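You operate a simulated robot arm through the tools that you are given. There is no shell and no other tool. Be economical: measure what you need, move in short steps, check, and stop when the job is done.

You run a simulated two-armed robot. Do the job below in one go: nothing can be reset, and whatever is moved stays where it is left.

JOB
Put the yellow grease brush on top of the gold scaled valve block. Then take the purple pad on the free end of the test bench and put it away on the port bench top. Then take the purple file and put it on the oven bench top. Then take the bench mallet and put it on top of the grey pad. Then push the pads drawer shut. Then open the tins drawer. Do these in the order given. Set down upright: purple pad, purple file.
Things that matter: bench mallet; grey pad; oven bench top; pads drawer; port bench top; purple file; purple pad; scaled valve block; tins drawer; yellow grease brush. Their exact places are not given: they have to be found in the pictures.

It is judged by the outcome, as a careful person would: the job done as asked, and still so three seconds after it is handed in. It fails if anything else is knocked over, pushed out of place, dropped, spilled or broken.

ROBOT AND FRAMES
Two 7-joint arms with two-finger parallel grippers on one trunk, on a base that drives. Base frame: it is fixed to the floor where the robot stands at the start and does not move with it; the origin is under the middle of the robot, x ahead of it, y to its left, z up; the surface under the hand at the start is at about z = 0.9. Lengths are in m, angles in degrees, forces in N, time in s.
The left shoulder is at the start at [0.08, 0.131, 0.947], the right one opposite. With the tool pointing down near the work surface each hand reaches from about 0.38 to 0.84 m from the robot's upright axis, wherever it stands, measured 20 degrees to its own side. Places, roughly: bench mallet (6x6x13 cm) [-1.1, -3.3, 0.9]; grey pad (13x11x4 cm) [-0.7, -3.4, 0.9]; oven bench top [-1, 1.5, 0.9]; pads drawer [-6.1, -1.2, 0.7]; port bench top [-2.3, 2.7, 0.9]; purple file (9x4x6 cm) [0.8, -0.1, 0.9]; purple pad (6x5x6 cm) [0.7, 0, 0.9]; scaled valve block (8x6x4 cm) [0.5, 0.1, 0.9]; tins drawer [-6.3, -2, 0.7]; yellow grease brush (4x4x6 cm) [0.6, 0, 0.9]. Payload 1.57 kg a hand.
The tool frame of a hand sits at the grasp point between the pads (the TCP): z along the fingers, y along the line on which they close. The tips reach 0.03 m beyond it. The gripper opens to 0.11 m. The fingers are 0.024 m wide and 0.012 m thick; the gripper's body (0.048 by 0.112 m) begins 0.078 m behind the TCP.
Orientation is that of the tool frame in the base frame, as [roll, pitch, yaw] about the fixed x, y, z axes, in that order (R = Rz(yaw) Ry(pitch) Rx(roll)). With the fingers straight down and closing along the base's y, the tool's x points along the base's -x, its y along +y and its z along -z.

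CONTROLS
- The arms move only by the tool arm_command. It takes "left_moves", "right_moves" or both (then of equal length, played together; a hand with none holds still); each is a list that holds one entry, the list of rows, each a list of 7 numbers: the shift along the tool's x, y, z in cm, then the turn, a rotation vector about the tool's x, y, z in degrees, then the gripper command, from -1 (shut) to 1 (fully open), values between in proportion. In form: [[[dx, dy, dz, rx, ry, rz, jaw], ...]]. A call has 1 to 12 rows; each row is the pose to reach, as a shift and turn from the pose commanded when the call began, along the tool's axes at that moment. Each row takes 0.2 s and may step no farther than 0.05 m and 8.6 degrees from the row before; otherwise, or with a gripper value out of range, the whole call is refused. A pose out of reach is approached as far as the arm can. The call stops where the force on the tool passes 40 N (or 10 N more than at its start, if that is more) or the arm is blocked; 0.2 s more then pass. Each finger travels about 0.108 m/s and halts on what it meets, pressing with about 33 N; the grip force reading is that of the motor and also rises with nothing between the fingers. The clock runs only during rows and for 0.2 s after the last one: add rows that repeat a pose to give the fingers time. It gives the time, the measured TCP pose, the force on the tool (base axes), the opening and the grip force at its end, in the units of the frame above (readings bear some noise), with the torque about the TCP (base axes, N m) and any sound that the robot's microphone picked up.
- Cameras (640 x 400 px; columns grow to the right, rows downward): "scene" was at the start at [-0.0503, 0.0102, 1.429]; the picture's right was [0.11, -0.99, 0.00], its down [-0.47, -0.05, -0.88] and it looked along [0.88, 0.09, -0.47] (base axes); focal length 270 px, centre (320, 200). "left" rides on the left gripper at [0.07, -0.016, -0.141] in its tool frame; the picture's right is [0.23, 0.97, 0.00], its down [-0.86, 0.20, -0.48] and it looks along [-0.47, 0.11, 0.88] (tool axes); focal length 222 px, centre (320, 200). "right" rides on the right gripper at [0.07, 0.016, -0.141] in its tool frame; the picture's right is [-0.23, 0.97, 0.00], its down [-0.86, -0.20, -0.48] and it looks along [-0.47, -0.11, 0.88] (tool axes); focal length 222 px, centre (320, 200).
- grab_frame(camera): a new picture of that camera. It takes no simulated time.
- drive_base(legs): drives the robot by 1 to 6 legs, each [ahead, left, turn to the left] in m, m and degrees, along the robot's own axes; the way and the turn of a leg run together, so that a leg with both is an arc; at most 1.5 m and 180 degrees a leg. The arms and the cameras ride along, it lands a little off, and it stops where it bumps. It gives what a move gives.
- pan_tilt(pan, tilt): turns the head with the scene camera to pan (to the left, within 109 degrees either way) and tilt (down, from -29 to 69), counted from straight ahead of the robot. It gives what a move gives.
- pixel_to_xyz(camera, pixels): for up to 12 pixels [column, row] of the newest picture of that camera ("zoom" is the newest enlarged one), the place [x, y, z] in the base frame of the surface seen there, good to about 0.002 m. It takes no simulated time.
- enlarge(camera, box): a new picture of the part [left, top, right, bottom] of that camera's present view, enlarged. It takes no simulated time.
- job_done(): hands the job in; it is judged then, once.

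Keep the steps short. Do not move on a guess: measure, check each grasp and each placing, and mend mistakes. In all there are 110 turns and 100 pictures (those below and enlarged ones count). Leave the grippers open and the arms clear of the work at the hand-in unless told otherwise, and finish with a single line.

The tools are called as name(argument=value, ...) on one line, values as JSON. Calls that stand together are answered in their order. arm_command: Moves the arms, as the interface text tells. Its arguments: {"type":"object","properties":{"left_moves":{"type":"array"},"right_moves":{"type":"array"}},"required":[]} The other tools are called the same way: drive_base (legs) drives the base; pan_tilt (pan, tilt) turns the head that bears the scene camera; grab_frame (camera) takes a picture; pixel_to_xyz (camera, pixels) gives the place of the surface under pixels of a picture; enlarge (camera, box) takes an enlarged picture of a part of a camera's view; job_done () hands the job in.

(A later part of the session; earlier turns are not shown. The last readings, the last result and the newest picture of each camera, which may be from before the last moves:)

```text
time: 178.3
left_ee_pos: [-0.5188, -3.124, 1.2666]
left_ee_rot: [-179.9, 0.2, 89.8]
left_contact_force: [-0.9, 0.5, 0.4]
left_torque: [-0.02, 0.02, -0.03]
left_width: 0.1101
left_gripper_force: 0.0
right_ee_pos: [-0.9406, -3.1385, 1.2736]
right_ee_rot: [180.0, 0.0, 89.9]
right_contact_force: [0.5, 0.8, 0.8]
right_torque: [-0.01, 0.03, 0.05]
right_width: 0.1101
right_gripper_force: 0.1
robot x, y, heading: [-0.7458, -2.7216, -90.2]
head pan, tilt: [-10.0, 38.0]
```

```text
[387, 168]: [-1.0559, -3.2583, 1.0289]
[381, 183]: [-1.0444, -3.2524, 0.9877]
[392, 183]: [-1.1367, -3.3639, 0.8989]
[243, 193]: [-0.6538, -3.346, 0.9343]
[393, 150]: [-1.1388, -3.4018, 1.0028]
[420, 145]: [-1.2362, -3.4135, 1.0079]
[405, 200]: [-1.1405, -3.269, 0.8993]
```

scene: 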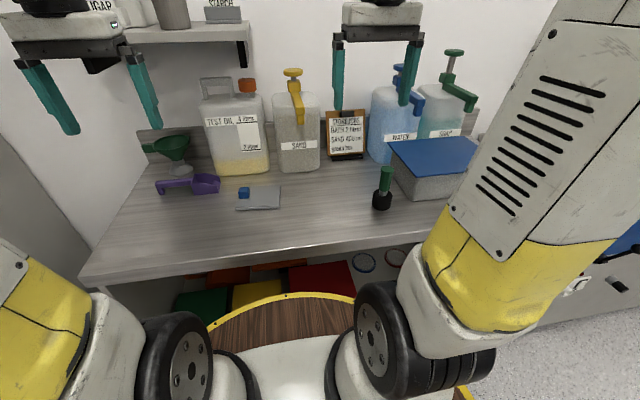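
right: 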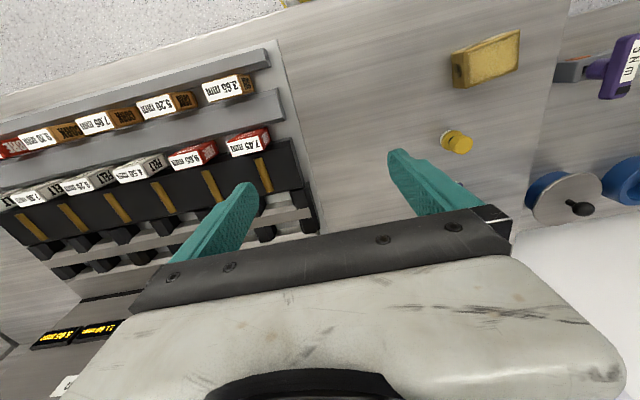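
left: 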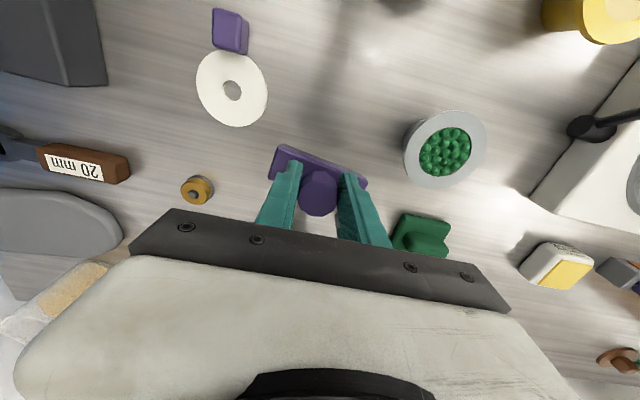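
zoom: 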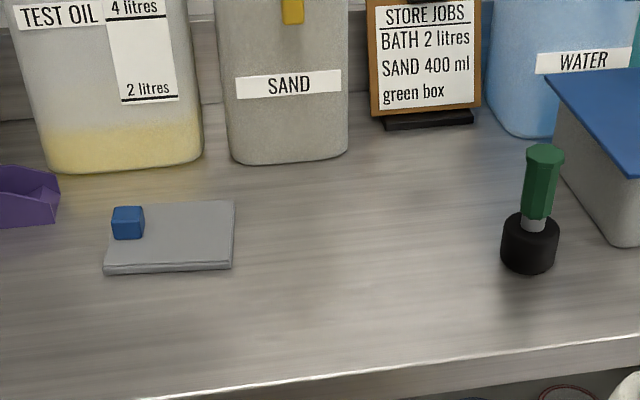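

Handle centre is (-1.055, -3.260), top 1.031. The box to its right tops out at z≈1.01. I'll move the right hand above it first.

arm_command(right_moves=[[[-3, -2.9, 0, 0, 0, 0, 1], [-6, -5.7, 1, 0, 0, 0, 1], [-9, -8.6, 2, 0, 0, 0, 1], [-12.1, -11.4, 3, 0, 0, 0, 1], [-12.1, -11.4, 8, 0, 0, 0, 1], [-12.1, -11.4, 13, 0, 0, 0, 1], [-12.1, -11.4, 17, 0, 0, 0, 1], [-12.1, -11.4, 17, 0, 0, 0, 1]]])

grab_frame(camera="right")

pixel_to_xyz(camera="right", pixels=[[320, 155], [320, 165], [310, 165], [330, 165], [320, 175]])

```text
time: 180.1
left_ee_pos: [-0.519, -3.1239, 1.2667]
left_ee_rot: [-179.9, 0.2, 89.8]
left_contact_force: [0.6, -0.3, -0.3]
left_torque: [-0.02, 0.03, 0.03]
left_width: 0.1101
left_gripper_force: 0.0
right_ee_pos: [-1.0546, -3.2595, 1.1014]
right_ee_rot: [-180.0, 0.1, 89.7]
right_contact_force: [-0.2, 0.4, -0.3]
right_torque: [0.02, 0.01, 0.0]
right_width: 0.11
right_gripper_force: 0.1
robot x, y, heading: [-0.7452, -2.728, -90.1]
head pan, tilt: [-10.0, 38.0]
```

```text
44 pictures are left
```

right: 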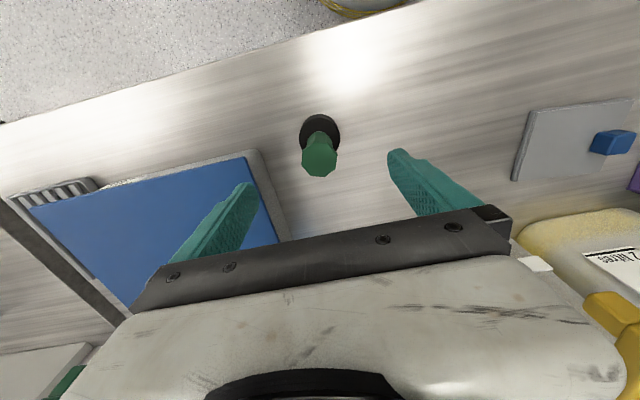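

```text
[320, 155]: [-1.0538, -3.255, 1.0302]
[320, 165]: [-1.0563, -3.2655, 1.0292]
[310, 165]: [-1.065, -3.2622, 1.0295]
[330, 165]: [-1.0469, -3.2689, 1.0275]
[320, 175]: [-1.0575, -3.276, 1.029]
```

The hand is centred over the handle. The lidded box is near the right finger, so I'll narrow the fingers to ~0.066, descend to z≈1.003 and close.

arm_command(right_moves=[[[0, 0, 0, 0, 0, 0, 0.2], [0, 0, 0, 0, 0, 0, 0.1], [0, 0, 4, 0, 0, 0, 0.1], [0, 0, 8, 0, 0, 0, 0.1], [0, 0, 9.8, 0, 0, 0, 0.1], [0, 0, 9.8, 0, 0, 0, -1], [0, 0, 9.8, 0, 0, 0, -1], [0, 0, 9.8, 0, 0, 0, -1], [0, 0, 9.8, 0, 0, 0, -1]]])

enlarge(camera="scene", box=[280, 100, 480, 230])

```text
time: 182.1
left_ee_pos: [-0.5202, -3.1237, 1.2678]
left_ee_rot: [-179.9, 0.3, 89.8]
left_contact_force: [-0.5, -0.5, -0.1]
left_torque: [-0.01, 0.02, -0.01]
left_width: 0.1099
left_gripper_force: 0.0
right_ee_pos: [-1.0541, -3.2584, 1.0035]
right_ee_rot: [179.9, -0.1, 89.8]
right_contact_force: [-0.3, 1.1, 0.2]
right_torque: [0.0, 0.01, -0.04]
right_width: 0.0371
right_gripper_force: 32.9
robot x, y, heading: [-0.7495, -2.7264, -90.0]
head pan, tilt: [-10.0, 38.0]
```

```text
3.08 times, centred on (380, 165) of scene
```

zoom: 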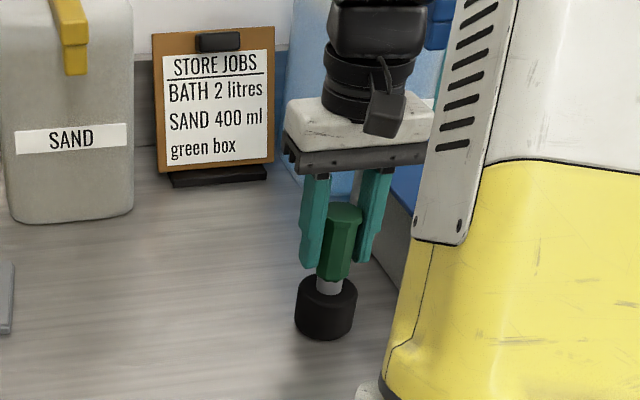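

Gripped at 0.037 m. Before carrying, I'll measure the yellow tap and jugs behind the grey pad, since the wrist will pass near them.

grab_frame(camera="scene")

pixel_to_xyz(camera="scene", pixels=[[299, 118], [293, 78], [292, 72], [300, 168], [240, 172], [247, 86], [236, 130], [345, 155], [340, 115], [250, 205]])

```text
42 pictures are left
```

scene: 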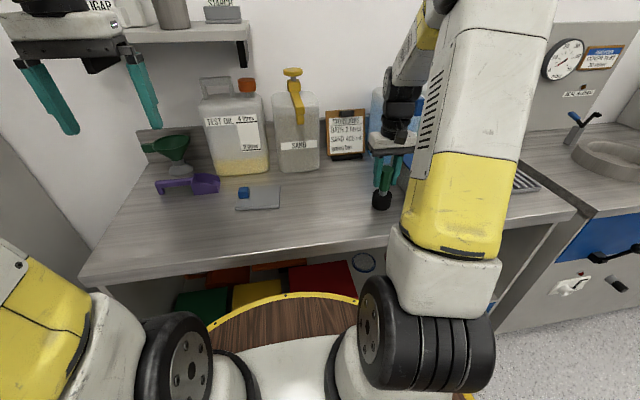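

```text
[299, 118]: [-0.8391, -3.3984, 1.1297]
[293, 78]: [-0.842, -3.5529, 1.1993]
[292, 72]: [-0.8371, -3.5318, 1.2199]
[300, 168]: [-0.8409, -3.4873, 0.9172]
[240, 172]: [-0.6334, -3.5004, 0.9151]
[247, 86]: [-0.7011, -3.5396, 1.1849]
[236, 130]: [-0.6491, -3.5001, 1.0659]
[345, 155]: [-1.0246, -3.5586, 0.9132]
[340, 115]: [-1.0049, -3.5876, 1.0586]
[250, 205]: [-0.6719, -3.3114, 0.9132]
```

The yellow spout is at (-0.84, -3.40, 1.13). I'll lift, go sideways at y≈-3.25, well clear of it, then stop short of the pad.

arm_command(right_moves=[[[0, 0, -2, 0, 0, 0, -1], [0, 0, -6, 0, 0, 0, -1], [0, 0, -9, 0, 0, 0, -1], [1, 4.5, -9, 0, 0, 0, -1], [1, 9.2, -9, 0, 0, 0, -1], [1, 14, -9, 0, 0, 0, -1], [1, 19, -9, 0, 0, 0, -1], [1, 24, -9, 0, 0, 0, -1], [1, 29, -9, 0, 0, 0, -1], [0, 33.8, -9, 0, 0, 0, -1], [-4, 33.8, -9, 0, 0, 0, -1], [-4, 33.8, -9, 0, 0, 0, -1]]])

enlarge(camera="scene", box=[200, 100, 400, 230])

grab_frame(camera="right")

```text
time: 184.7
left_ee_pos: [-0.5206, -3.1242, 1.2664]
left_ee_rot: [-179.9, 0.2, 89.8]
left_contact_force: [-0.4, -0.2, 0.5]
left_torque: [0.02, -0.02, -0.02]
left_width: 0.1101
left_gripper_force: 0.1
right_ee_pos: [-0.7156, -3.3041, 1.0935]
right_ee_rot: [179.9, 0.0, 89.9]
right_contact_force: [0.1, -0.6, -5.7]
right_torque: [0.01, 0.02, -0.03]
right_width: 0.0372
right_gripper_force: 32.9
robot x, y, heading: [-0.7458, -2.7266, -90.3]
head pan, tilt: [-10.0, 38.0]
```

```text
3.08 times, centred on (300, 165) of scene
```

zoom: 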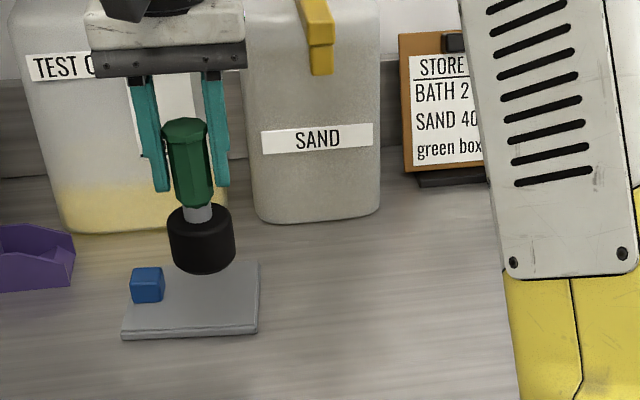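

```text
40 pictures are left
```

right: 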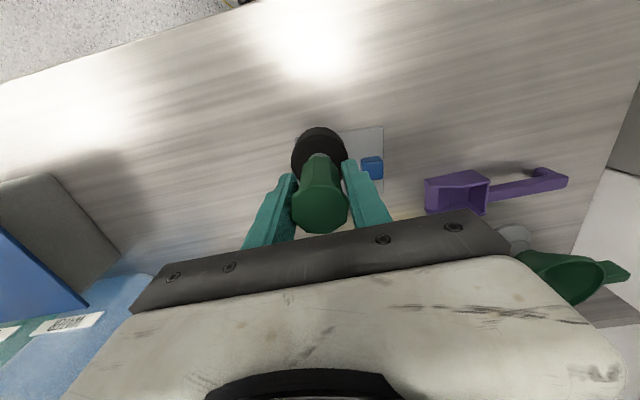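

I'll move forward 4.2 cm to (-0.716, -3.346) and lower 7.3 cm, just above the slab.

arm_command(right_moves=[[[-2.2, 0, 0, 0, 0, 0, -1], [-4.2, 0, 0, 0, 0, 0, -1], [-4.2, 0, 3.5, 0, 0, 0, -1], [-4.2, 0, 6, 0, 0, 0, -1], [-4.2, 0, 7.2, 0, 0, 0, -1], [-4.2, 0, 7.2, 0, 0, 0, -1]]])

enlarge(camera="scene", box=[200, 120, 340, 220])

```text
time: 186.1
left_ee_pos: [-0.5194, -3.1252, 1.2668]
left_ee_rot: [-179.9, 0.2, 89.8]
left_contact_force: [0.2, -0.2, 0.1]
left_torque: [0.04, 0.04, 0.0]
left_width: 0.1098
left_gripper_force: 0.2
right_ee_pos: [-0.7164, -3.3426, 1.0231]
right_ee_rot: [180.0, -0.1, 89.8]
right_contact_force: [0.8, 0.4, -5.8]
right_torque: [0.01, 0.01, 0.02]
right_width: 0.037
right_gripper_force: 32.8
robot x, y, heading: [-0.7457, -2.7215, -90.2]
head pan, tilt: [-10.0, 38.0]
```

```text
4.00 times, centred on (270, 170) of scene
```

zoom: 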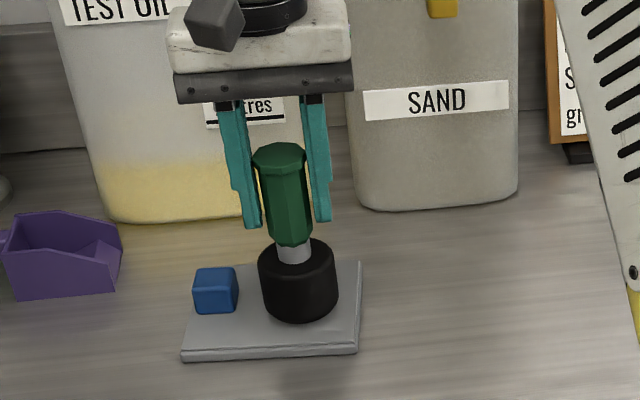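

I'll creep the last ~6 mm down.

arm_command(right_moves=[[[0, 0, 0.3, 0, 0, 0, -1], [0, 0, 0.5, 0, 0, 0, -1], [0, 0, 0.6, 0, 0, 0, -1], [0, 0, 0.7, 0, 0, 0, -1]]])

```text
time: 187.1
left_ee_pos: [-0.5199, -3.1232, 1.2679]
left_ee_rot: [-180.0, 0.3, 89.8]
left_contact_force: [0.4, 0.7, -0.5]
left_torque: [0.01, -0.01, 0.03]
left_width: 0.1098
left_gripper_force: 0.0
right_ee_pos: [-0.717, -3.3423, 1.0184]
right_ee_rot: [-180.0, 0.2, 89.8]
right_contact_force: [-0.8, 2.1, 3.5]
right_torque: [0.14, -0.04, 0.0]
right_width: 0.037
right_gripper_force: 32.9
robot x, y, heading: [-0.7478, -2.7232, -90.2]
head pan, tilt: [-10.0, 38.0]
```

Contact: the force rose by ~9 N. I'll release, rise and retract.

arm_command(right_moves=[[[0, 0, 0, 0, 0, 0, -0.3], [0, 0, 0, 0, 0, 0, 0.1], [0, 0, 0, 0, 0, 0, 0.2], [0, 0, 0, 0, 0, 0, 0.2], [0, 0, -4, 0, 0, 0, 0.2], [0, 0, -8.5, 0, 0, 0, 0.2], [0, 0, -13, 0, 0, 0, 0.5], [0, 0, -17.5, 0, 0, 0, 1], [3.5, -2.5, -20, 0, 0, 0, 1], [7, -5, -22, 0, 0, 0, 1], [10, -8, -24, 0, 0, 0, 1], [12, -12, -25, 0, 0, 0, 1]]])

enlarge(camera="scene", box=[200, 120, 340, 220])

```text
time: 189.7
left_ee_pos: [-0.5203, -3.1253, 1.2671]
left_ee_rot: [-179.9, 0.2, 89.8]
left_contact_force: [0.6, -0.5, -0.5]
left_torque: [0.02, 0.03, 0.02]
left_width: 0.1097
left_gripper_force: 0.1
right_ee_pos: [-0.8346, -3.2232, 1.2639]
right_ee_rot: [-179.9, -0.2, 89.8]
right_contact_force: [0.7, -0.5, -0.8]
right_torque: [0.03, 0.03, -0.05]
right_width: 0.1097
right_gripper_force: 0.0
robot x, y, heading: [-0.7498, -2.7243, -90.2]
head pan, tilt: [-10.0, 38.0]
```

```text
4.00 times, centred on (270, 170) of scene
```

zoom: 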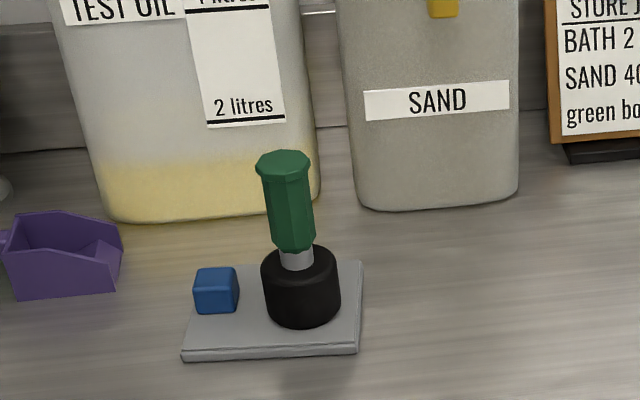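

The mallet stands on the grey pad, clear of the knob. Next the drawers at the far side (x≈-6.2). I'll back off a little and look along the aisle to my right.

drive_base(legs=[[-0.3, 0, 0], [0, 0, -90]])

pan_tilt(pan=0, tilt=20)

grab_frame(camera="scene")

```text
time: 195.7
left_ee_pos: [-1.1499, -2.6359, 1.2666]
left_ee_rot: [-179.8, 0.3, -1.4]
left_contact_force: [-0.5, 0.1, -0.4]
left_torque: [-0.03, -0.02, -0.01]
left_width: 0.1099
left_gripper_force: 0.2
right_ee_pos: [-1.2431, -2.3189, 1.2664]
right_ee_rot: [179.9, 0.0, -1.4]
right_contact_force: [0.3, 0.3, -0.2]
right_torque: [-0.03, -0.03, 0.0]
right_width: 0.1099
right_gripper_force: 0.0
robot x, y, heading: [-0.7437, -2.4123, 178.4]
head pan, tilt: [-10.0, 38.0]
```

```text
time: 196.5
left_ee_pos: [-1.1505, -2.6354, 1.2669]
left_ee_rot: [-179.8, 0.1, -1.4]
left_contact_force: [0.3, -0.1, 0.3]
left_torque: [-0.03, -0.03, 0.04]
left_width: 0.11
left_gripper_force: 0.1
right_ee_pos: [-1.2439, -2.3176, 1.2651]
right_ee_rot: [-180.0, 0.0, -1.4]
right_contact_force: [-0.5, -0.3, 1.1]
right_torque: [-0.04, -0.02, 0.0]
right_width: 0.11
right_gripper_force: 0.0
robot x, y, heading: [-0.7503, -2.4163, 178.5]
head pan, tilt: [0.0, 20.0]
```

```text
37 pictures are left
```

scene: 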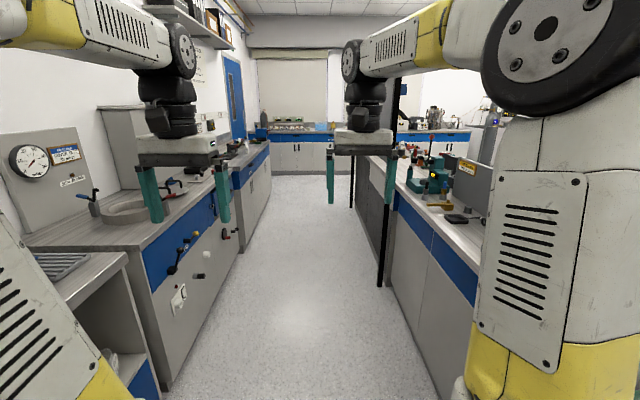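

An aisle leads to the far bench. I'll measure its width, including the protruding valves and the black posts.

pixel_to_xyz(camera="scene", pixels=[[380, 284], [350, 205], [170, 388], [185, 330], [197, 275], [208, 255], [238, 240], [268, 185], [300, 150], [385, 145], [300, 178], [430, 370]])

enlarge(camera="scene", box=[230, 90, 480, 220])

```text
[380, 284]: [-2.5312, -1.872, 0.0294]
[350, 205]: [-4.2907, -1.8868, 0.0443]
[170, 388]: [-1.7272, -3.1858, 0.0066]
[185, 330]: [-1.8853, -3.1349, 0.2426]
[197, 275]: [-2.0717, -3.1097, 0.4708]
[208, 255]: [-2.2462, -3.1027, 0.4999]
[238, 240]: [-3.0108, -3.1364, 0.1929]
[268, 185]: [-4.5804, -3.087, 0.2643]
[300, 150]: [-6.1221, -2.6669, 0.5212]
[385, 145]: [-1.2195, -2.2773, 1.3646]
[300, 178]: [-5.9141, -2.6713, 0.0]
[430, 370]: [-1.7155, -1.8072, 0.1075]
```

```text
2.56 times, centred on (355, 155) of scene
```

zoom: 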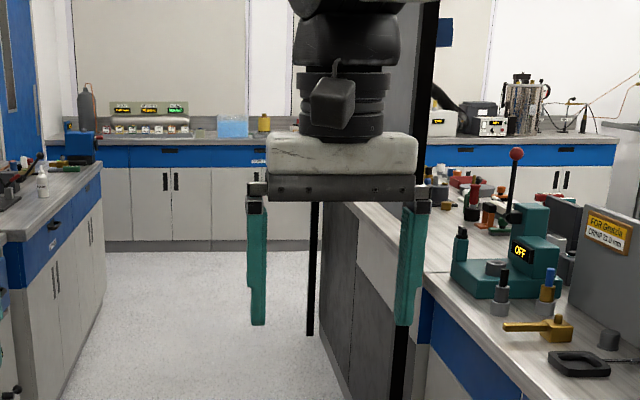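

Aisle is y from -3.10 to -1.87; centre ≈ -2.48. I'll align and drive west.

drive_base(legs=[[0, 0.06, 1.5], [1.5, 0, 0], [1.0, 0, 0]])

drive_base(legs=[[1.3, 0, 0], [0.4, 0, 0]])

pan_tilt(pan=-20, tilt=30)

grab_frame(camera="scene")

```text
time: 209.2
left_ee_pos: [-3.6281, -2.7121, 1.2664]
left_ee_rot: [-180.0, 0.1, 0.1]
left_contact_force: [0.7, 0.3, -0.4]
left_torque: [-0.01, 0.01, 0.01]
left_width: 0.1102
left_gripper_force: 0.1
right_ee_pos: [-3.7311, -2.3972, 1.2643]
right_ee_rot: [-180.0, 0.0, 0.2]
right_contact_force: [0.3, 0.1, 0.6]
right_torque: [-0.02, 0.02, 0.01]
right_width: 0.1097
right_gripper_force: 0.0
robot x, y, heading: [-3.2331, -2.479, -179.9]
head pan, tilt: [0.0, 20.0]
```

```text
time: 217.9
left_ee_pos: [-5.3408, -2.7071, 1.2664]
left_ee_rot: [-179.9, 0.2, -0.2]
left_contact_force: [0.3, 0.9, 0.1]
left_torque: [0.02, 0.01, 0.0]
left_width: 0.1097
left_gripper_force: 0.0
right_ee_pos: [-5.4399, -2.3905, 1.2656]
right_ee_rot: [180.0, 0.0, -0.2]
right_contact_force: [0.9, 0.3, 0.8]
right_torque: [0.01, 0.01, -0.01]
right_width: 0.11
right_gripper_force: 0.0
robot x, y, heading: [-4.943, -2.4804, 179.8]
head pan, tilt: [0.0, 20.0]
```

```text
time: 218.7
left_ee_pos: [-5.3418, -2.7078, 1.267]
left_ee_rot: [-179.9, 0.2, -0.1]
left_contact_force: [0.3, 0.1, -0.3]
left_torque: [0.0, -0.01, -0.01]
left_width: 0.1099
left_gripper_force: 0.0
right_ee_pos: [-5.4402, -2.3916, 1.2658]
right_ee_rot: [180.0, 0.0, -0.2]
right_contact_force: [-0.2, -0.3, 0.0]
right_torque: [0.0, 0.0, 0.01]
right_width: 0.1099
right_gripper_force: 0.0
robot x, y, heading: [-4.9432, -2.4775, 179.8]
head pan, tilt: [-20.0, 30.0]
```

```text
35 pictures are left
```

scene: 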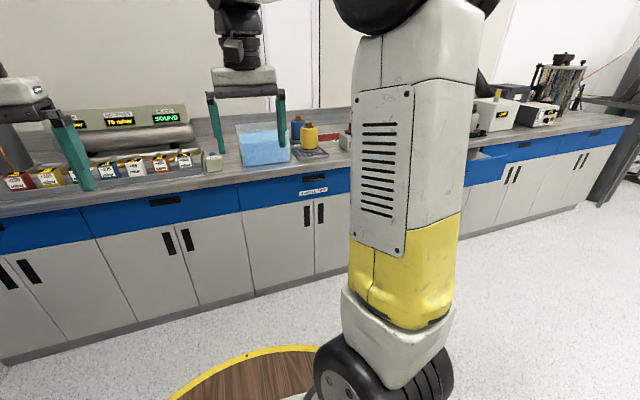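

I see an open drawer at (490,165). I'll shift right 0.85 m to get both drawers in view.

drive_base(legs=[[0, -0.85, 0]])

pan_tilt(pan=0, tilt=35)

grab_frame(camera="scene")

enlarge(camera="scene", box=[200, 120, 460, 280])

```text
time: 222.2
left_ee_pos: [-5.3938, -2.072, 1.2667]
left_ee_rot: [-179.9, 0.2, -6.9]
left_contact_force: [-0.6, -0.5, 0.7]
left_torque: [0.01, -0.02, -0.01]
left_width: 0.1097
left_gripper_force: 0.1
right_ee_pos: [-5.4545, -1.7473, 1.266]
right_ee_rot: [-180.0, 0.0, -6.9]
right_contact_force: [-0.8, -0.4, 0.3]
right_torque: [-0.01, 0.02, 0.0]
right_width: 0.1099
right_gripper_force: 0.1
robot x, y, heading: [-4.9709, -1.8922, 173.1]
head pan, tilt: [-20.0, 30.0]
stopped in leg 1: the robot was blocked; the commanded pose is now the measured one
```

```text
time: 223.0
left_ee_pos: [-5.392, -2.0715, 1.2663]
left_ee_rot: [-180.0, 0.2, -6.8]
left_contact_force: [0.0, 0.4, -0.4]
left_torque: [-0.02, 0.02, -0.03]
left_width: 0.11
left_gripper_force: 0.1
right_ee_pos: [-5.4546, -1.7472, 1.2649]
right_ee_rot: [-180.0, -0.1, -6.9]
right_contact_force: [-0.5, 0.2, 0.4]
right_torque: [0.03, 0.01, -0.03]
right_width: 0.11
right_gripper_force: 0.1
robot x, y, heading: [-4.9716, -1.8923, 173.1]
head pan, tilt: [0.0, 35.0]
```

```text
34 pictures are left
```

scene: 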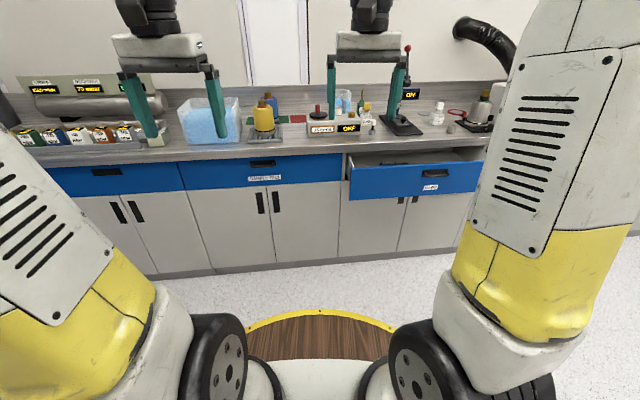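

```text
2.46 times, centred on (330, 200) of scene
```

zoom: 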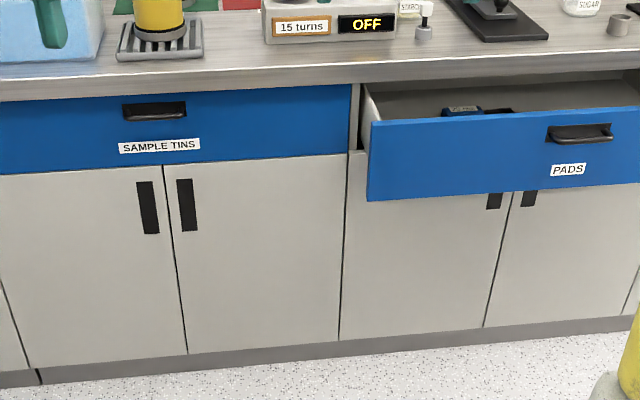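

The robot bumped something on its right. I'll look there before moving.

pan_tilt(pan=-105, tilt=45)

grab_frame(camera="scene")

```text
time: 224.8
left_ee_pos: [-5.3927, -2.0721, 1.2664]
left_ee_rot: [-179.9, 0.2, -6.8]
left_contact_force: [0.4, 0.5, -0.2]
left_torque: [-0.01, 0.04, -0.01]
left_width: 0.1099
left_gripper_force: 0.1
right_ee_pos: [-5.4547, -1.7462, 1.2661]
right_ee_rot: [179.9, 0.0, -6.8]
right_contact_force: [-0.2, -0.9, -0.4]
right_torque: [0.0, 0.04, 0.01]
right_width: 0.1099
right_gripper_force: 0.0
robot x, y, heading: [-4.9671, -1.8929, 173.4]
head pan, tilt: [-105.0, 45.0]
```

```text
32 pictures are left
```

scene: 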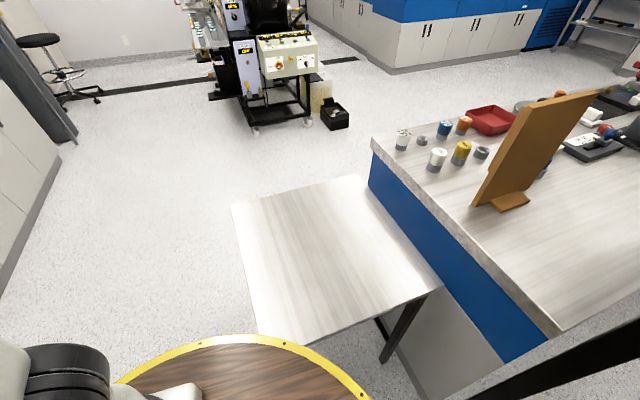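

It's an empty side leaf at the island's end; nothing was disturbed. I'll measure its corners and steer clear.

pixel_to_xyz(camera="scene", pixels=[[236, 208], [262, 328], [432, 288], [360, 180], [283, 345]])

drive_base(legs=[[0.1, 0.08, 0], [0, 0, 6.8]])

```text
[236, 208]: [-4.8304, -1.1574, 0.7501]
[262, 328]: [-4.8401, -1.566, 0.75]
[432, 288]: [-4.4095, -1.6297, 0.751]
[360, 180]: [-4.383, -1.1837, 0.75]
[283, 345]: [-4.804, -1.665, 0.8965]
```

```text
time: 226.6
left_ee_pos: [-5.4749, -2.1858, 1.2666]
left_ee_rot: [-179.9, 0.3, -0.1]
left_contact_force: [0.8, 0.2, -0.5]
left_torque: [-0.03, 0.0, -0.02]
left_width: 0.1098
left_gripper_force: 0.0
right_ee_pos: [-5.5739, -1.8704, 1.2655]
right_ee_rot: [-180.0, 0.0, -0.1]
right_contact_force: [0.7, -1.0, -0.1]
right_torque: [0.0, 0.02, -0.02]
right_width: 0.11
right_gripper_force: 0.0
robot x, y, heading: [-5.0787, -1.9574, 180.0]
head pan, tilt: [-105.0, 45.0]
```

The leaf spans x -4.84..-4.40. I'll move ahead to x≈-5.22, then right to y≈-1.47, and measure the drawer.

drive_base(legs=[[0.14, 0, 0], [0, -0.48, 0]])

pan_tilt(pan=-10, tilt=42)

grab_frame(camera="scene")

```text
time: 230.4
left_ee_pos: [-5.6129, -1.701, 1.2669]
left_ee_rot: [-179.9, 0.1, -0.1]
left_contact_force: [0.5, -0.6, 1.3]
left_torque: [-0.04, -0.01, -0.01]
left_width: 0.11
left_gripper_force: 0.2
right_ee_pos: [-5.7118, -1.3858, 1.2658]
right_ee_rot: [-179.9, -0.1, -0.2]
right_contact_force: [-0.1, -0.5, -0.3]
right_torque: [0.0, -0.02, 0.06]
right_width: 0.1102
right_gripper_force: 0.1
robot x, y, heading: [-5.2132, -1.4743, 180.0]
head pan, tilt: [-105.0, 45.0]
```

```text
time: 232.1
left_ee_pos: [-5.6131, -1.7009, 1.2666]
left_ee_rot: [-180.0, 0.2, -0.1]
left_contact_force: [-0.4, -0.6, 0.3]
left_torque: [0.01, -0.01, 0.03]
left_width: 0.1098
left_gripper_force: 0.1
right_ee_pos: [-5.7121, -1.3859, 1.2654]
right_ee_rot: [-180.0, 0.0, -0.2]
right_contact_force: [-0.1, -0.1, -0.4]
right_torque: [0.04, 0.0, 0.01]
right_width: 0.1101
right_gripper_force: 0.0
robot x, y, heading: [-5.2149, -1.4705, 179.9]
head pan, tilt: [-10.0, 42.0]
```

```text
31 pictures are left
```

scene: 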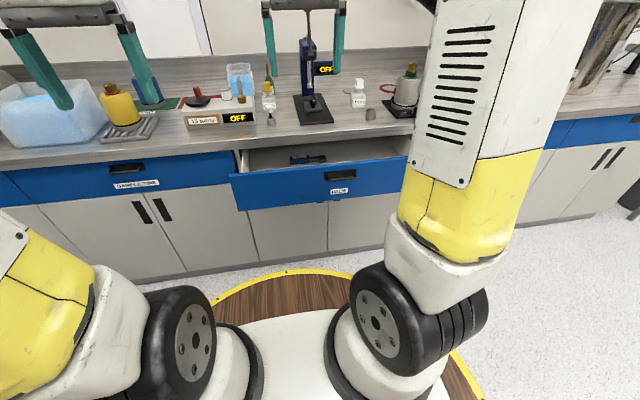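

enlarge(camera="scene", box=[90, 120, 430, 220])

pixel_to_xyz(camera="scene", pixels=[[232, 176], [238, 206], [340, 200], [340, 172], [340, 177], [400, 162], [300, 200], [230, 152], [127, 167], [127, 176], [130, 195], [220, 185]])

```text
1.88 times, centred on (260, 170) of scene
```

zoom: 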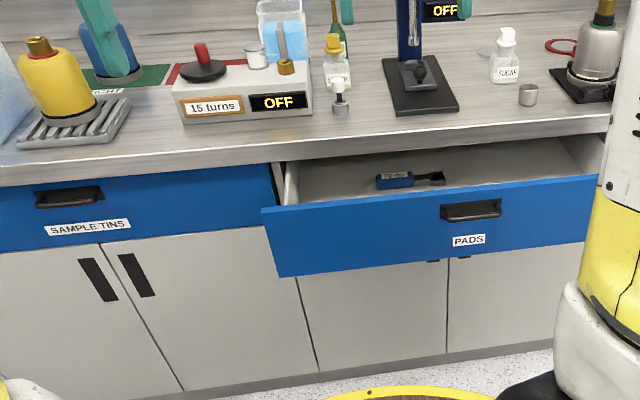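

```text
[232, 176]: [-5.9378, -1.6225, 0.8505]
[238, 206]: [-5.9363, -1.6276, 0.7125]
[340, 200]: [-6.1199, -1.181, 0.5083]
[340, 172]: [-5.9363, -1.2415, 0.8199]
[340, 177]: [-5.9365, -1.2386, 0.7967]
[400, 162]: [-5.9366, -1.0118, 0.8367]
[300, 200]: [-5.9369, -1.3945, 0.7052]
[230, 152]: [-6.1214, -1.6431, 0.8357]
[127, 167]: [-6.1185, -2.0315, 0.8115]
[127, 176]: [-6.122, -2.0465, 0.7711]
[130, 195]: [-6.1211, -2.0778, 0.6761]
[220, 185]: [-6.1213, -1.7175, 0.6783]
```

The pads drawer's face is at x≈-5.937, z 0.70–0.855, y from -1.625, with its handle at y≈-1.24. Its closed plane is x≈-6.12. I'll drive 0.15 m nearer, then shut and tilt the right hand 45° forward to push.

drive_base(legs=[[0.14, 0, 0]])

arm_command(right_moves=[[[0, 0, 0, 0, -8, 0, 0], [0, 0, 0, 0, -16, 0, -1], [0, 0, 0, 0, -24, 0, -1], [0, 0, 0, 0, -32, 0, -1], [0, 0, 0, 0, -40, 0, -1], [0, 0, 0, 0, -45, 0, -1], [0, 0, 0, 0, -45, 0, -1]]])

grab_frame(camera="right")

```text
time: 233.5
left_ee_pos: [-5.7544, -1.6994, 1.2675]
left_ee_rot: [-180.0, 0.3, -0.3]
left_contact_force: [-0.4, 0.2, -0.7]
left_torque: [0.01, 0.01, 0.01]
left_width: 0.11
left_gripper_force: 0.2
right_ee_pos: [-5.853, -1.3832, 1.2661]
right_ee_rot: [-179.9, 0.0, -0.4]
right_contact_force: [-0.6, 1.0, -0.9]
right_torque: [0.0, 0.0, 0.01]
right_width: 0.1101
right_gripper_force: 0.1
robot x, y, heading: [-5.358, -1.4685, 179.7]
head pan, tilt: [-10.0, 42.0]
```

```text
time: 235.1
left_ee_pos: [-5.7535, -1.6988, 1.2676]
left_ee_rot: [-179.8, 0.2, -0.3]
left_contact_force: [0.2, 0.1, -1.1]
left_torque: [0.01, 0.01, -0.04]
left_width: 0.1099
left_gripper_force: 0.0
right_ee_pos: [-5.8528, -1.3837, 1.2662]
right_ee_rot: [-180.0, 45.1, -0.4]
right_contact_force: [0.0, -0.8, -0.5]
right_torque: [0.02, 0.02, -0.01]
right_width: 0.0
right_gripper_force: 21.3
robot x, y, heading: [-5.3529, -1.4692, 179.9]
head pan, tilt: [-10.0, 42.0]
```

```text
29 pictures are left
```

right: 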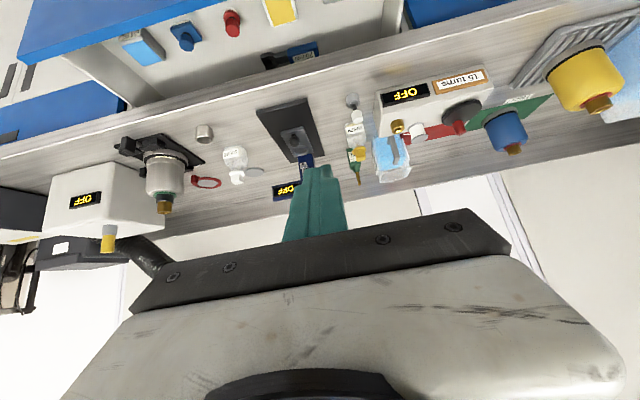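

The tilt is good: the fingers point forward and down. I'll lower straight to z≈0.76, about 6 cm in front of the drawer face and left of its handle.

arm_command(right_moves=[[[3.25, 0, 3.25, 0, 0, 0, -1], [6.5, 0, 6.5, 0, 0, 0, -1], [9.75, 0, 9.75, 0, 0, 0, -1], [13, 0, 13, 0, 0, 0, -1], [16.25, 0, 16.25, 0, 0, 0, -1], [19.5, 0, 19.5, 0, 0, 0, -1], [22.75, 0, 22.75, 0, 0, 0, -1], [26, 0, 26, 0, 0, 0, -1], [29.25, 0, 29.25, 0, 0, 0, -1], [32.5, 0, 32.5, 0, 0, 0, -1], [35.7, 0, 35.7, 0, 0, 0, -1], [35.7, 0, 35.7, 0, 0, 0, -1]]])

grab_frame(camera="scene")

```text
time: 237.7
left_ee_pos: [-5.756, -1.6985, 1.2663]
left_ee_rot: [-179.9, 0.3, -0.4]
left_contact_force: [-0.2, -0.5, 0.3]
left_torque: [0.01, -0.01, 0.01]
left_width: 0.1097
left_gripper_force: 0.1
right_ee_pos: [-5.8543, -1.3814, 0.7594]
right_ee_rot: [-179.9, 45.1, -0.5]
right_contact_force: [0.0, -0.5, 0.2]
right_torque: [0.0, 0.03, 0.05]
right_width: 0.0002
right_gripper_force: 21.5
right hand out of reach, approached as far as the arm can: row 5, 6, 7, 8, 9, 10
robot x, y, heading: [-5.3526, -1.472, 179.5]
head pan, tilt: [-10.0, 42.0]
```

```text
28 pictures are left
```

scene: 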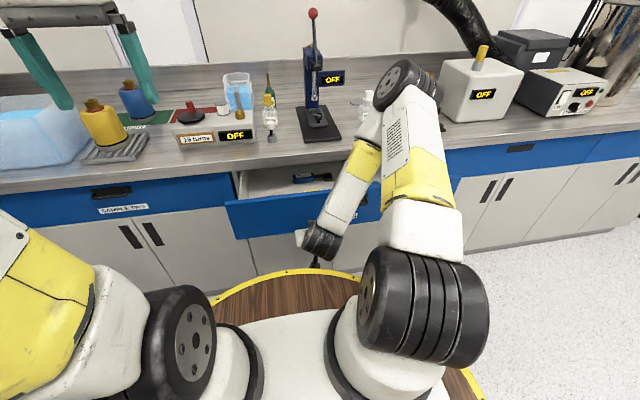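

The elbow looks high and forward; I'll measure it and the tall press to be sure it clears before pushing.

pixel_to_xyz(camera="scene", pixels=[[385, 75], [420, 80], [370, 115], [350, 170], [320, 240], [312, 14], [482, 50], [365, 95], [316, 265], [400, 65]])

```text
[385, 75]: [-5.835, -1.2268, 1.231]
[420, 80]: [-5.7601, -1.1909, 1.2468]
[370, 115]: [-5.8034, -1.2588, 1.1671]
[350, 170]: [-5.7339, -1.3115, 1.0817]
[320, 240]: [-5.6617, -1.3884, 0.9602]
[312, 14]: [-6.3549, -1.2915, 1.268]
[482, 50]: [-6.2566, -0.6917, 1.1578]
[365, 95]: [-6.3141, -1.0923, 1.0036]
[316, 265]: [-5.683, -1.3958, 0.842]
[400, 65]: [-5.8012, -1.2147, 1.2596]
```

All clear. I'll shift to y≈-1.32 and push forward, first 15 cm.

arm_command(right_moves=[[[0, -3, 0, 0, 0, 0, -1], [0, -6, 0, 0, 0, 0, -1], [-1.4, -6, 1.4, 0, 0, 0, -1], [-2.8, -6, 2.8, 0, 0, 0, -1], [-4, -6, 4, 0, 0, 0, -1], [-5.2, -6, 5.2, 0, 0, 0, -1], [-6.4, -6, 6.4, 0, 0, 0, -1], [-7.6, -6, 7.6, 0, 0, 0, -1], [-8.8, -6, 8.8, 0, 0, 0, -1], [-10, -6, 10, 0, 0, 0, -1], [-11, -6, 11, 0, 0, 0, -1]]])

grab_frame(camera="scene")

```text
time: 240.1
left_ee_pos: [-5.7551, -1.6994, 1.268]
left_ee_rot: [-179.9, 0.3, -0.3]
left_contact_force: [-0.1, 0.6, 0.1]
left_torque: [-0.01, 0.02, 0.01]
left_width: 0.1098
left_gripper_force: 0.0
right_ee_pos: [-6.0102, -1.3229, 0.7622]
right_ee_rot: [-179.9, 45.1, -0.3]
right_contact_force: [0.8, 0.5, -0.2]
right_torque: [-0.03, -0.02, 0.0]
right_width: 0.0
right_gripper_force: 21.7
right hand out of reach, approached as far as the arm can: row 1, 2, 3
robot x, y, heading: [-5.3558, -1.4734, 179.6]
head pan, tilt: [-10.0, 42.0]
```

```text
27 pictures are left
```

scene: 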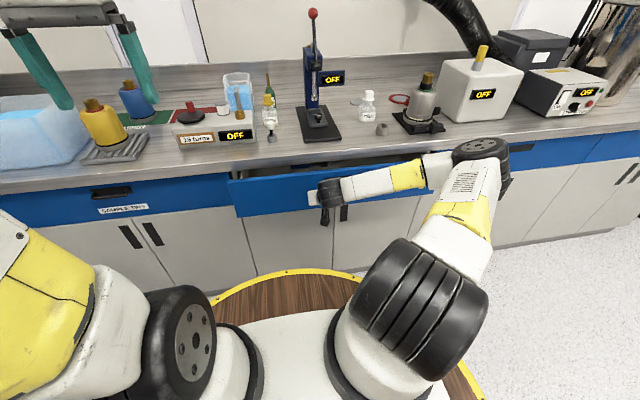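

The drawer moved in about 9 cm. The elbow swung out to (485,150); I'll measure it against the bench edge and check the face.

pixel_to_xyz(camera="scene", pixels=[[480, 143], [505, 165], [465, 150], [260, 195], [435, 165], [510, 140], [340, 190], [420, 158]])

```text
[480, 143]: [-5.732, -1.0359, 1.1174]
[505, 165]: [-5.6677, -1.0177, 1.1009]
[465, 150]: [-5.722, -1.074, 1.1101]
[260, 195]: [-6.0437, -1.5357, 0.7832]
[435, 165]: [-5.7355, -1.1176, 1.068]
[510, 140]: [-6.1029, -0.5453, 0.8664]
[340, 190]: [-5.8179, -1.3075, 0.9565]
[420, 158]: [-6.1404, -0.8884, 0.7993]
```

The face is at x≈-6.044, with ~7.7 cm left. I'll push on in small steps until it stops.

arm_command(right_moves=[[[-1.2, 0, 1.2, 0, 0, 0, -1], [-2.4, 0, 2.4, 0, 0, 0, -1], [-3.5, 0, 3.5, 0, 0, 0, -1], [-4.4, 0, 4.4, 0, 0, 0, -1], [-5, 0, 5, 0, 0, 0, -1], [-5.4, 0, 5.4, 0, 0, 0, -1], [-5.7, 0, 5.7, 0, 0, 0, -1], [-5.9, 0, 5.9, 0, 0, 0, -1], [-6.1, 0, 6.1, 0, 0, 0, -1]]])

enlarge(camera="scene", box=[180, 120, 480, 260])

pixel_to_xyz(camera="zoom", pixels=[[170, 150], [60, 150], [100, 135], [450, 150], [170, 170]])

```text
time: 242.1
left_ee_pos: [-5.7532, -1.6986, 1.2677]
left_ee_rot: [-179.9, 0.3, -0.3]
left_contact_force: [-0.9, 1.5, -0.1]
left_torque: [0.0, 0.01, 0.01]
left_width: 0.1099
left_gripper_force: 0.0
right_ee_pos: [-6.0913, -1.3222, 0.7597]
right_ee_rot: [179.8, 44.6, -0.4]
right_contact_force: [10.2, 0.9, 3.3]
right_torque: [-0.06, -0.01, -0.01]
right_width: 0.0
right_gripper_force: 20.9
robot x, y, heading: [-5.3533, -1.4681, 179.6]
head pan, tilt: [-10.0, 42.0]
stopped in row 9 (right hand): the force on the tool passed its limit at 46 N (the readings are from after the stop); the commanded pose is now the measured one
```

```text
2.13 times, centred on (330, 190) of scene
```

zoom: 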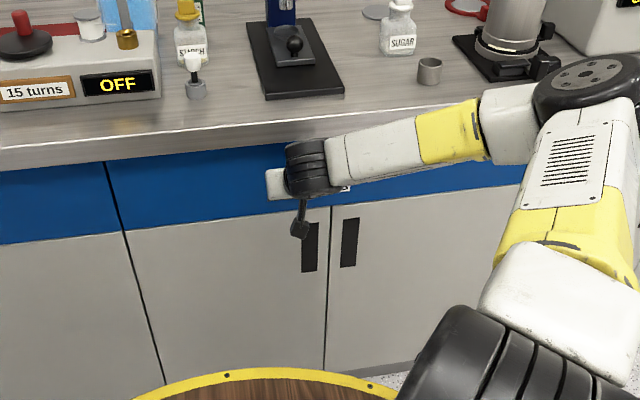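

```text
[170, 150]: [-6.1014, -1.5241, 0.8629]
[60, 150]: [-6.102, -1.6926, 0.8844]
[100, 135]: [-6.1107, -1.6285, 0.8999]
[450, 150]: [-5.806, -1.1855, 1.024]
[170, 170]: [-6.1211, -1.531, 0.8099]
```

The pads drawer is shut (face at x=-6.121, flush with its neighbour). I'll back the hand off and look closely at the tins drawer handle.

arm_command(right_moves=[[[3, 0, -3, 0, 0, 0, -1], [6, 0, -6, 0, 0, 0, -1], [9, 0, -9, 0, 0, 0, -1], [12, 0, -12, 0, 0, 0, -1], [14.5, 0, -14.5, 0, 0, 0, -1], [14.5, 0, -14.5, 0, 0, 0, -1]]])

pan_tilt(pan=25, tilt=38)

enlarge(camera="scene", box=[270, 150, 450, 260])

```text
time: 243.5
left_ee_pos: [-5.7545, -1.6979, 1.2672]
left_ee_rot: [-179.9, 0.2, -0.3]
left_contact_force: [-1.2, -0.8, 0.3]
left_torque: [-0.01, -0.01, 0.03]
left_width: 0.1102
left_gripper_force: 0.1
right_ee_pos: [-5.8868, -1.3207, 0.7606]
right_ee_rot: [179.9, 44.6, -0.3]
right_contact_force: [0.2, 0.5, -0.3]
right_torque: [0.02, -0.02, 0.0]
right_width: 0.0
right_gripper_force: 21.5
robot x, y, heading: [-5.3555, -1.4706, 179.7]
head pan, tilt: [-10.0, 42.0]
```

```text
time: 244.5
left_ee_pos: [-5.7537, -1.6995, 1.2674]
left_ee_rot: [-179.9, 0.3, -0.3]
left_contact_force: [-0.3, -0.5, 1.2]
left_torque: [-0.02, -0.03, -0.01]
left_width: 0.1101
left_gripper_force: 0.0
right_ee_pos: [-5.8864, -1.3209, 0.7618]
right_ee_rot: [-179.9, 44.7, -0.3]
right_contact_force: [0.0, 0.1, -0.4]
right_torque: [-0.01, -0.01, -0.01]
right_width: 0.0001
right_gripper_force: 21.3
robot x, y, heading: [-5.3535, -1.4708, 179.5]
head pan, tilt: [25.0, 38.0]
```

```text
3.56 times, centred on (360, 205) of scene
```

zoom: 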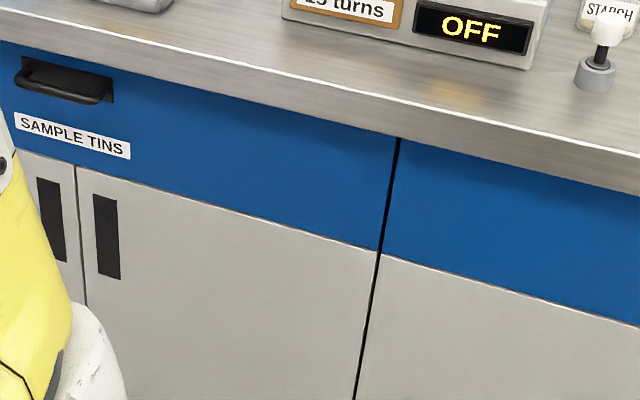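

The tins handle is a bar standing off a black plate. I'll shift left 0.72 m so the right hand lines up with it, then look closely.

drive_base(legs=[[0, 0.72, 0]])

pan_tilt(pan=-14, tilt=40)

grab_frame(camera="scene")

```text
time: 248.4
left_ee_pos: [-5.7588, -2.411, 1.267]
left_ee_rot: [-179.8, 0.2, -0.3]
left_contact_force: [0.4, 0.9, 0.2]
left_torque: [0.0, 0.0, 0.01]
left_width: 0.1099
left_gripper_force: 0.1
right_ee_pos: [-5.8901, -2.0319, 0.7618]
right_ee_rot: [180.0, 44.6, -0.4]
right_contact_force: [0.3, 0.3, 0.0]
right_torque: [-0.06, 0.01, 0.02]
right_width: 0.0001
right_gripper_force: 21.9
robot x, y, heading: [-5.3607, -2.1795, 179.6]
head pan, tilt: [25.0, 38.0]
```

```text
time: 249.4
left_ee_pos: [-5.7571, -2.4099, 1.2664]
left_ee_rot: [-179.9, 0.2, -0.3]
left_contact_force: [-0.6, -0.6, 0.5]
left_torque: [0.03, 0.0, 0.03]
left_width: 0.1102
left_gripper_force: 0.0
right_ee_pos: [-5.8904, -2.0314, 0.7618]
right_ee_rot: [-180.0, 44.6, -0.6]
right_contact_force: [0.5, 0.2, 0.0]
right_torque: [0.02, 0.0, 0.02]
right_width: 0.0
right_gripper_force: 21.3
robot x, y, heading: [-5.3579, -2.1806, 179.8]
head pan, tilt: [-14.0, 40.0]
```

```text
24 pictures are left
```

scene: 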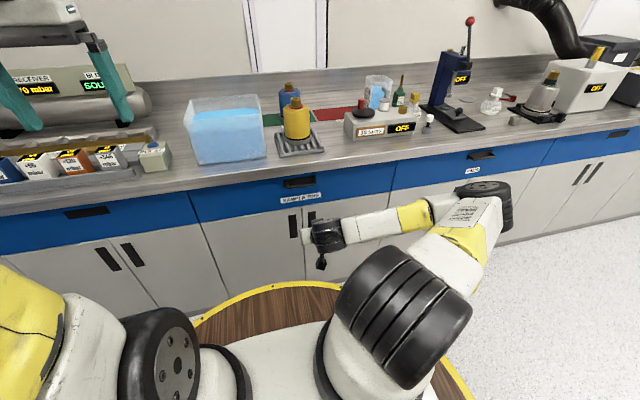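

enlarge(camera="scene", box=[270, 165, 334, 205])

pixel_to_xyz(camera="zoom", pixels=[[150, 130], [300, 100], [450, 130], [300, 160], [300, 190], [300, 205], [300, 220], [150, 200], [450, 180], [300, 140], [460, 150], [140, 170]])

```text
10.00 times, centred on (302, 185) of scene
```

zoom: 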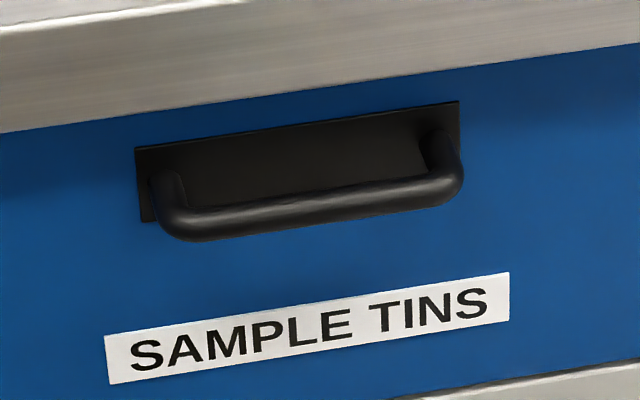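

```text
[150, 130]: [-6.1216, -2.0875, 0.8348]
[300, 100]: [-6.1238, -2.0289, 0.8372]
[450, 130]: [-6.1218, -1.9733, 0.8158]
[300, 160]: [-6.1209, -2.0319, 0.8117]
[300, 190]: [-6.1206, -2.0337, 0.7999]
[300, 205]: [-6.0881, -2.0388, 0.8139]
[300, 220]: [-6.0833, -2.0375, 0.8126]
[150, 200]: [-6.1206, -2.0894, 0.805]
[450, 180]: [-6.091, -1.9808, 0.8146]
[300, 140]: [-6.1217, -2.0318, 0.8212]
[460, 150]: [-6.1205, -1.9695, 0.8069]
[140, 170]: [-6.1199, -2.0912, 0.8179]
```

Bar centre is x≈-6.090, z≈0.809, y from -2.09 to -1.975. I'll bring the hand forward and up to (-5.99, -2.03, 0.809), levelling it to point straight ahead.

arm_command(right_moves=[[[-3, 0, 1, 0, 0, 0, -1], [-6, 0, 2, 0, 0, 0, -1], [-9, 0, 3, 0, 0, 0, -1], [-10.4, 0, 3.7, 0, 0, 0, -1], [-10.4, 0, 3.7, 0, -7.5, 0, -1], [-10.4, 0, 3.7, 0, -15, 0, -1], [-10.4, 0, 3.7, 0, -22.5, 0, -1], [-10.4, 0, 3.7, 0, -30, 0, -1], [-10.4, 0, 3.7, 0, -37.5, 0, -1], [-10.4, 0, 3.7, 0, -45.2, 0, -1], [-10.4, 0, 3.7, 0, -45.2, 0, -1]]])

```text
time: 251.8
left_ee_pos: [-5.7582, -2.41, 1.2666]
left_ee_rot: [-180.0, 0.2, -0.3]
left_contact_force: [-0.5, 0.0, -0.2]
left_torque: [0.03, 0.0, 0.01]
left_width: 0.1102
left_gripper_force: 0.0
right_ee_pos: [-5.9902, -2.0304, 0.8071]
right_ee_rot: [-179.9, 52.0, -0.4]
right_contact_force: [0.3, -0.3, 0.8]
right_torque: [-0.01, -0.01, 0.02]
right_width: 0.0
right_gripper_force: 20.9
right hand out of reach, approached as far as the arm can: row 6, 7, 8, 9, 10, 11
robot x, y, heading: [-5.3572, -2.184, 179.6]
head pan, tilt: [-14.0, 40.0]
```

The wrist levels only to 52° in this posture. I'll try rolling the hand 90° about its axis here, so the fingers close in the vertical plane.

arm_command(right_moves=[[[0, 0, 0, 0, 0, 8.2, -1], [0, 0, 0, 0, 0, 16.4, -1], [0, 0, 0, 0, 0, 24.6, -1], [0, 0, 0, 0, 0, 32.8, -1], [0, 0, 0, 0, 0, 41, -1], [0, 0, 0, 0, 0, 49.2, -1], [0, 0, 0, 0, 0, 57.4, -1], [0, 0, 0, 0, 0, 65.6, -1], [0, 0, 0, 0, 0, 73.8, -1], [0, 0, 0, 0, 0, 82, -1], [0, 0, 0, 0, 0, 90, -1], [0, 0, 0, 0, 0, 90, -1]]])

grab_frame(camera="scene")

```text
time: 254.4
left_ee_pos: [-5.7573, -2.411, 1.2662]
left_ee_rot: [-180.0, 0.2, -0.2]
left_contact_force: [-0.5, 0.8, -0.8]
left_torque: [-0.04, 0.03, 0.02]
left_width: 0.1101
left_gripper_force: 0.0
right_ee_pos: [-5.9896, -2.0314, 0.8066]
right_ee_rot: [127.9, -0.2, -90.5]
right_contact_force: [0.4, 0.0, -0.7]
right_torque: [-0.02, -0.03, -0.01]
right_width: 0.0
right_gripper_force: 21.0
robot x, y, heading: [-5.3591, -2.1833, 179.7]
head pan, tilt: [-14.0, 40.0]
```

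```text
22 pictures are left
```

scene: 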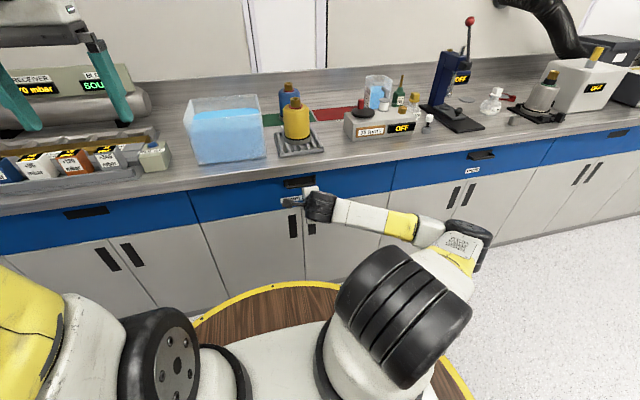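

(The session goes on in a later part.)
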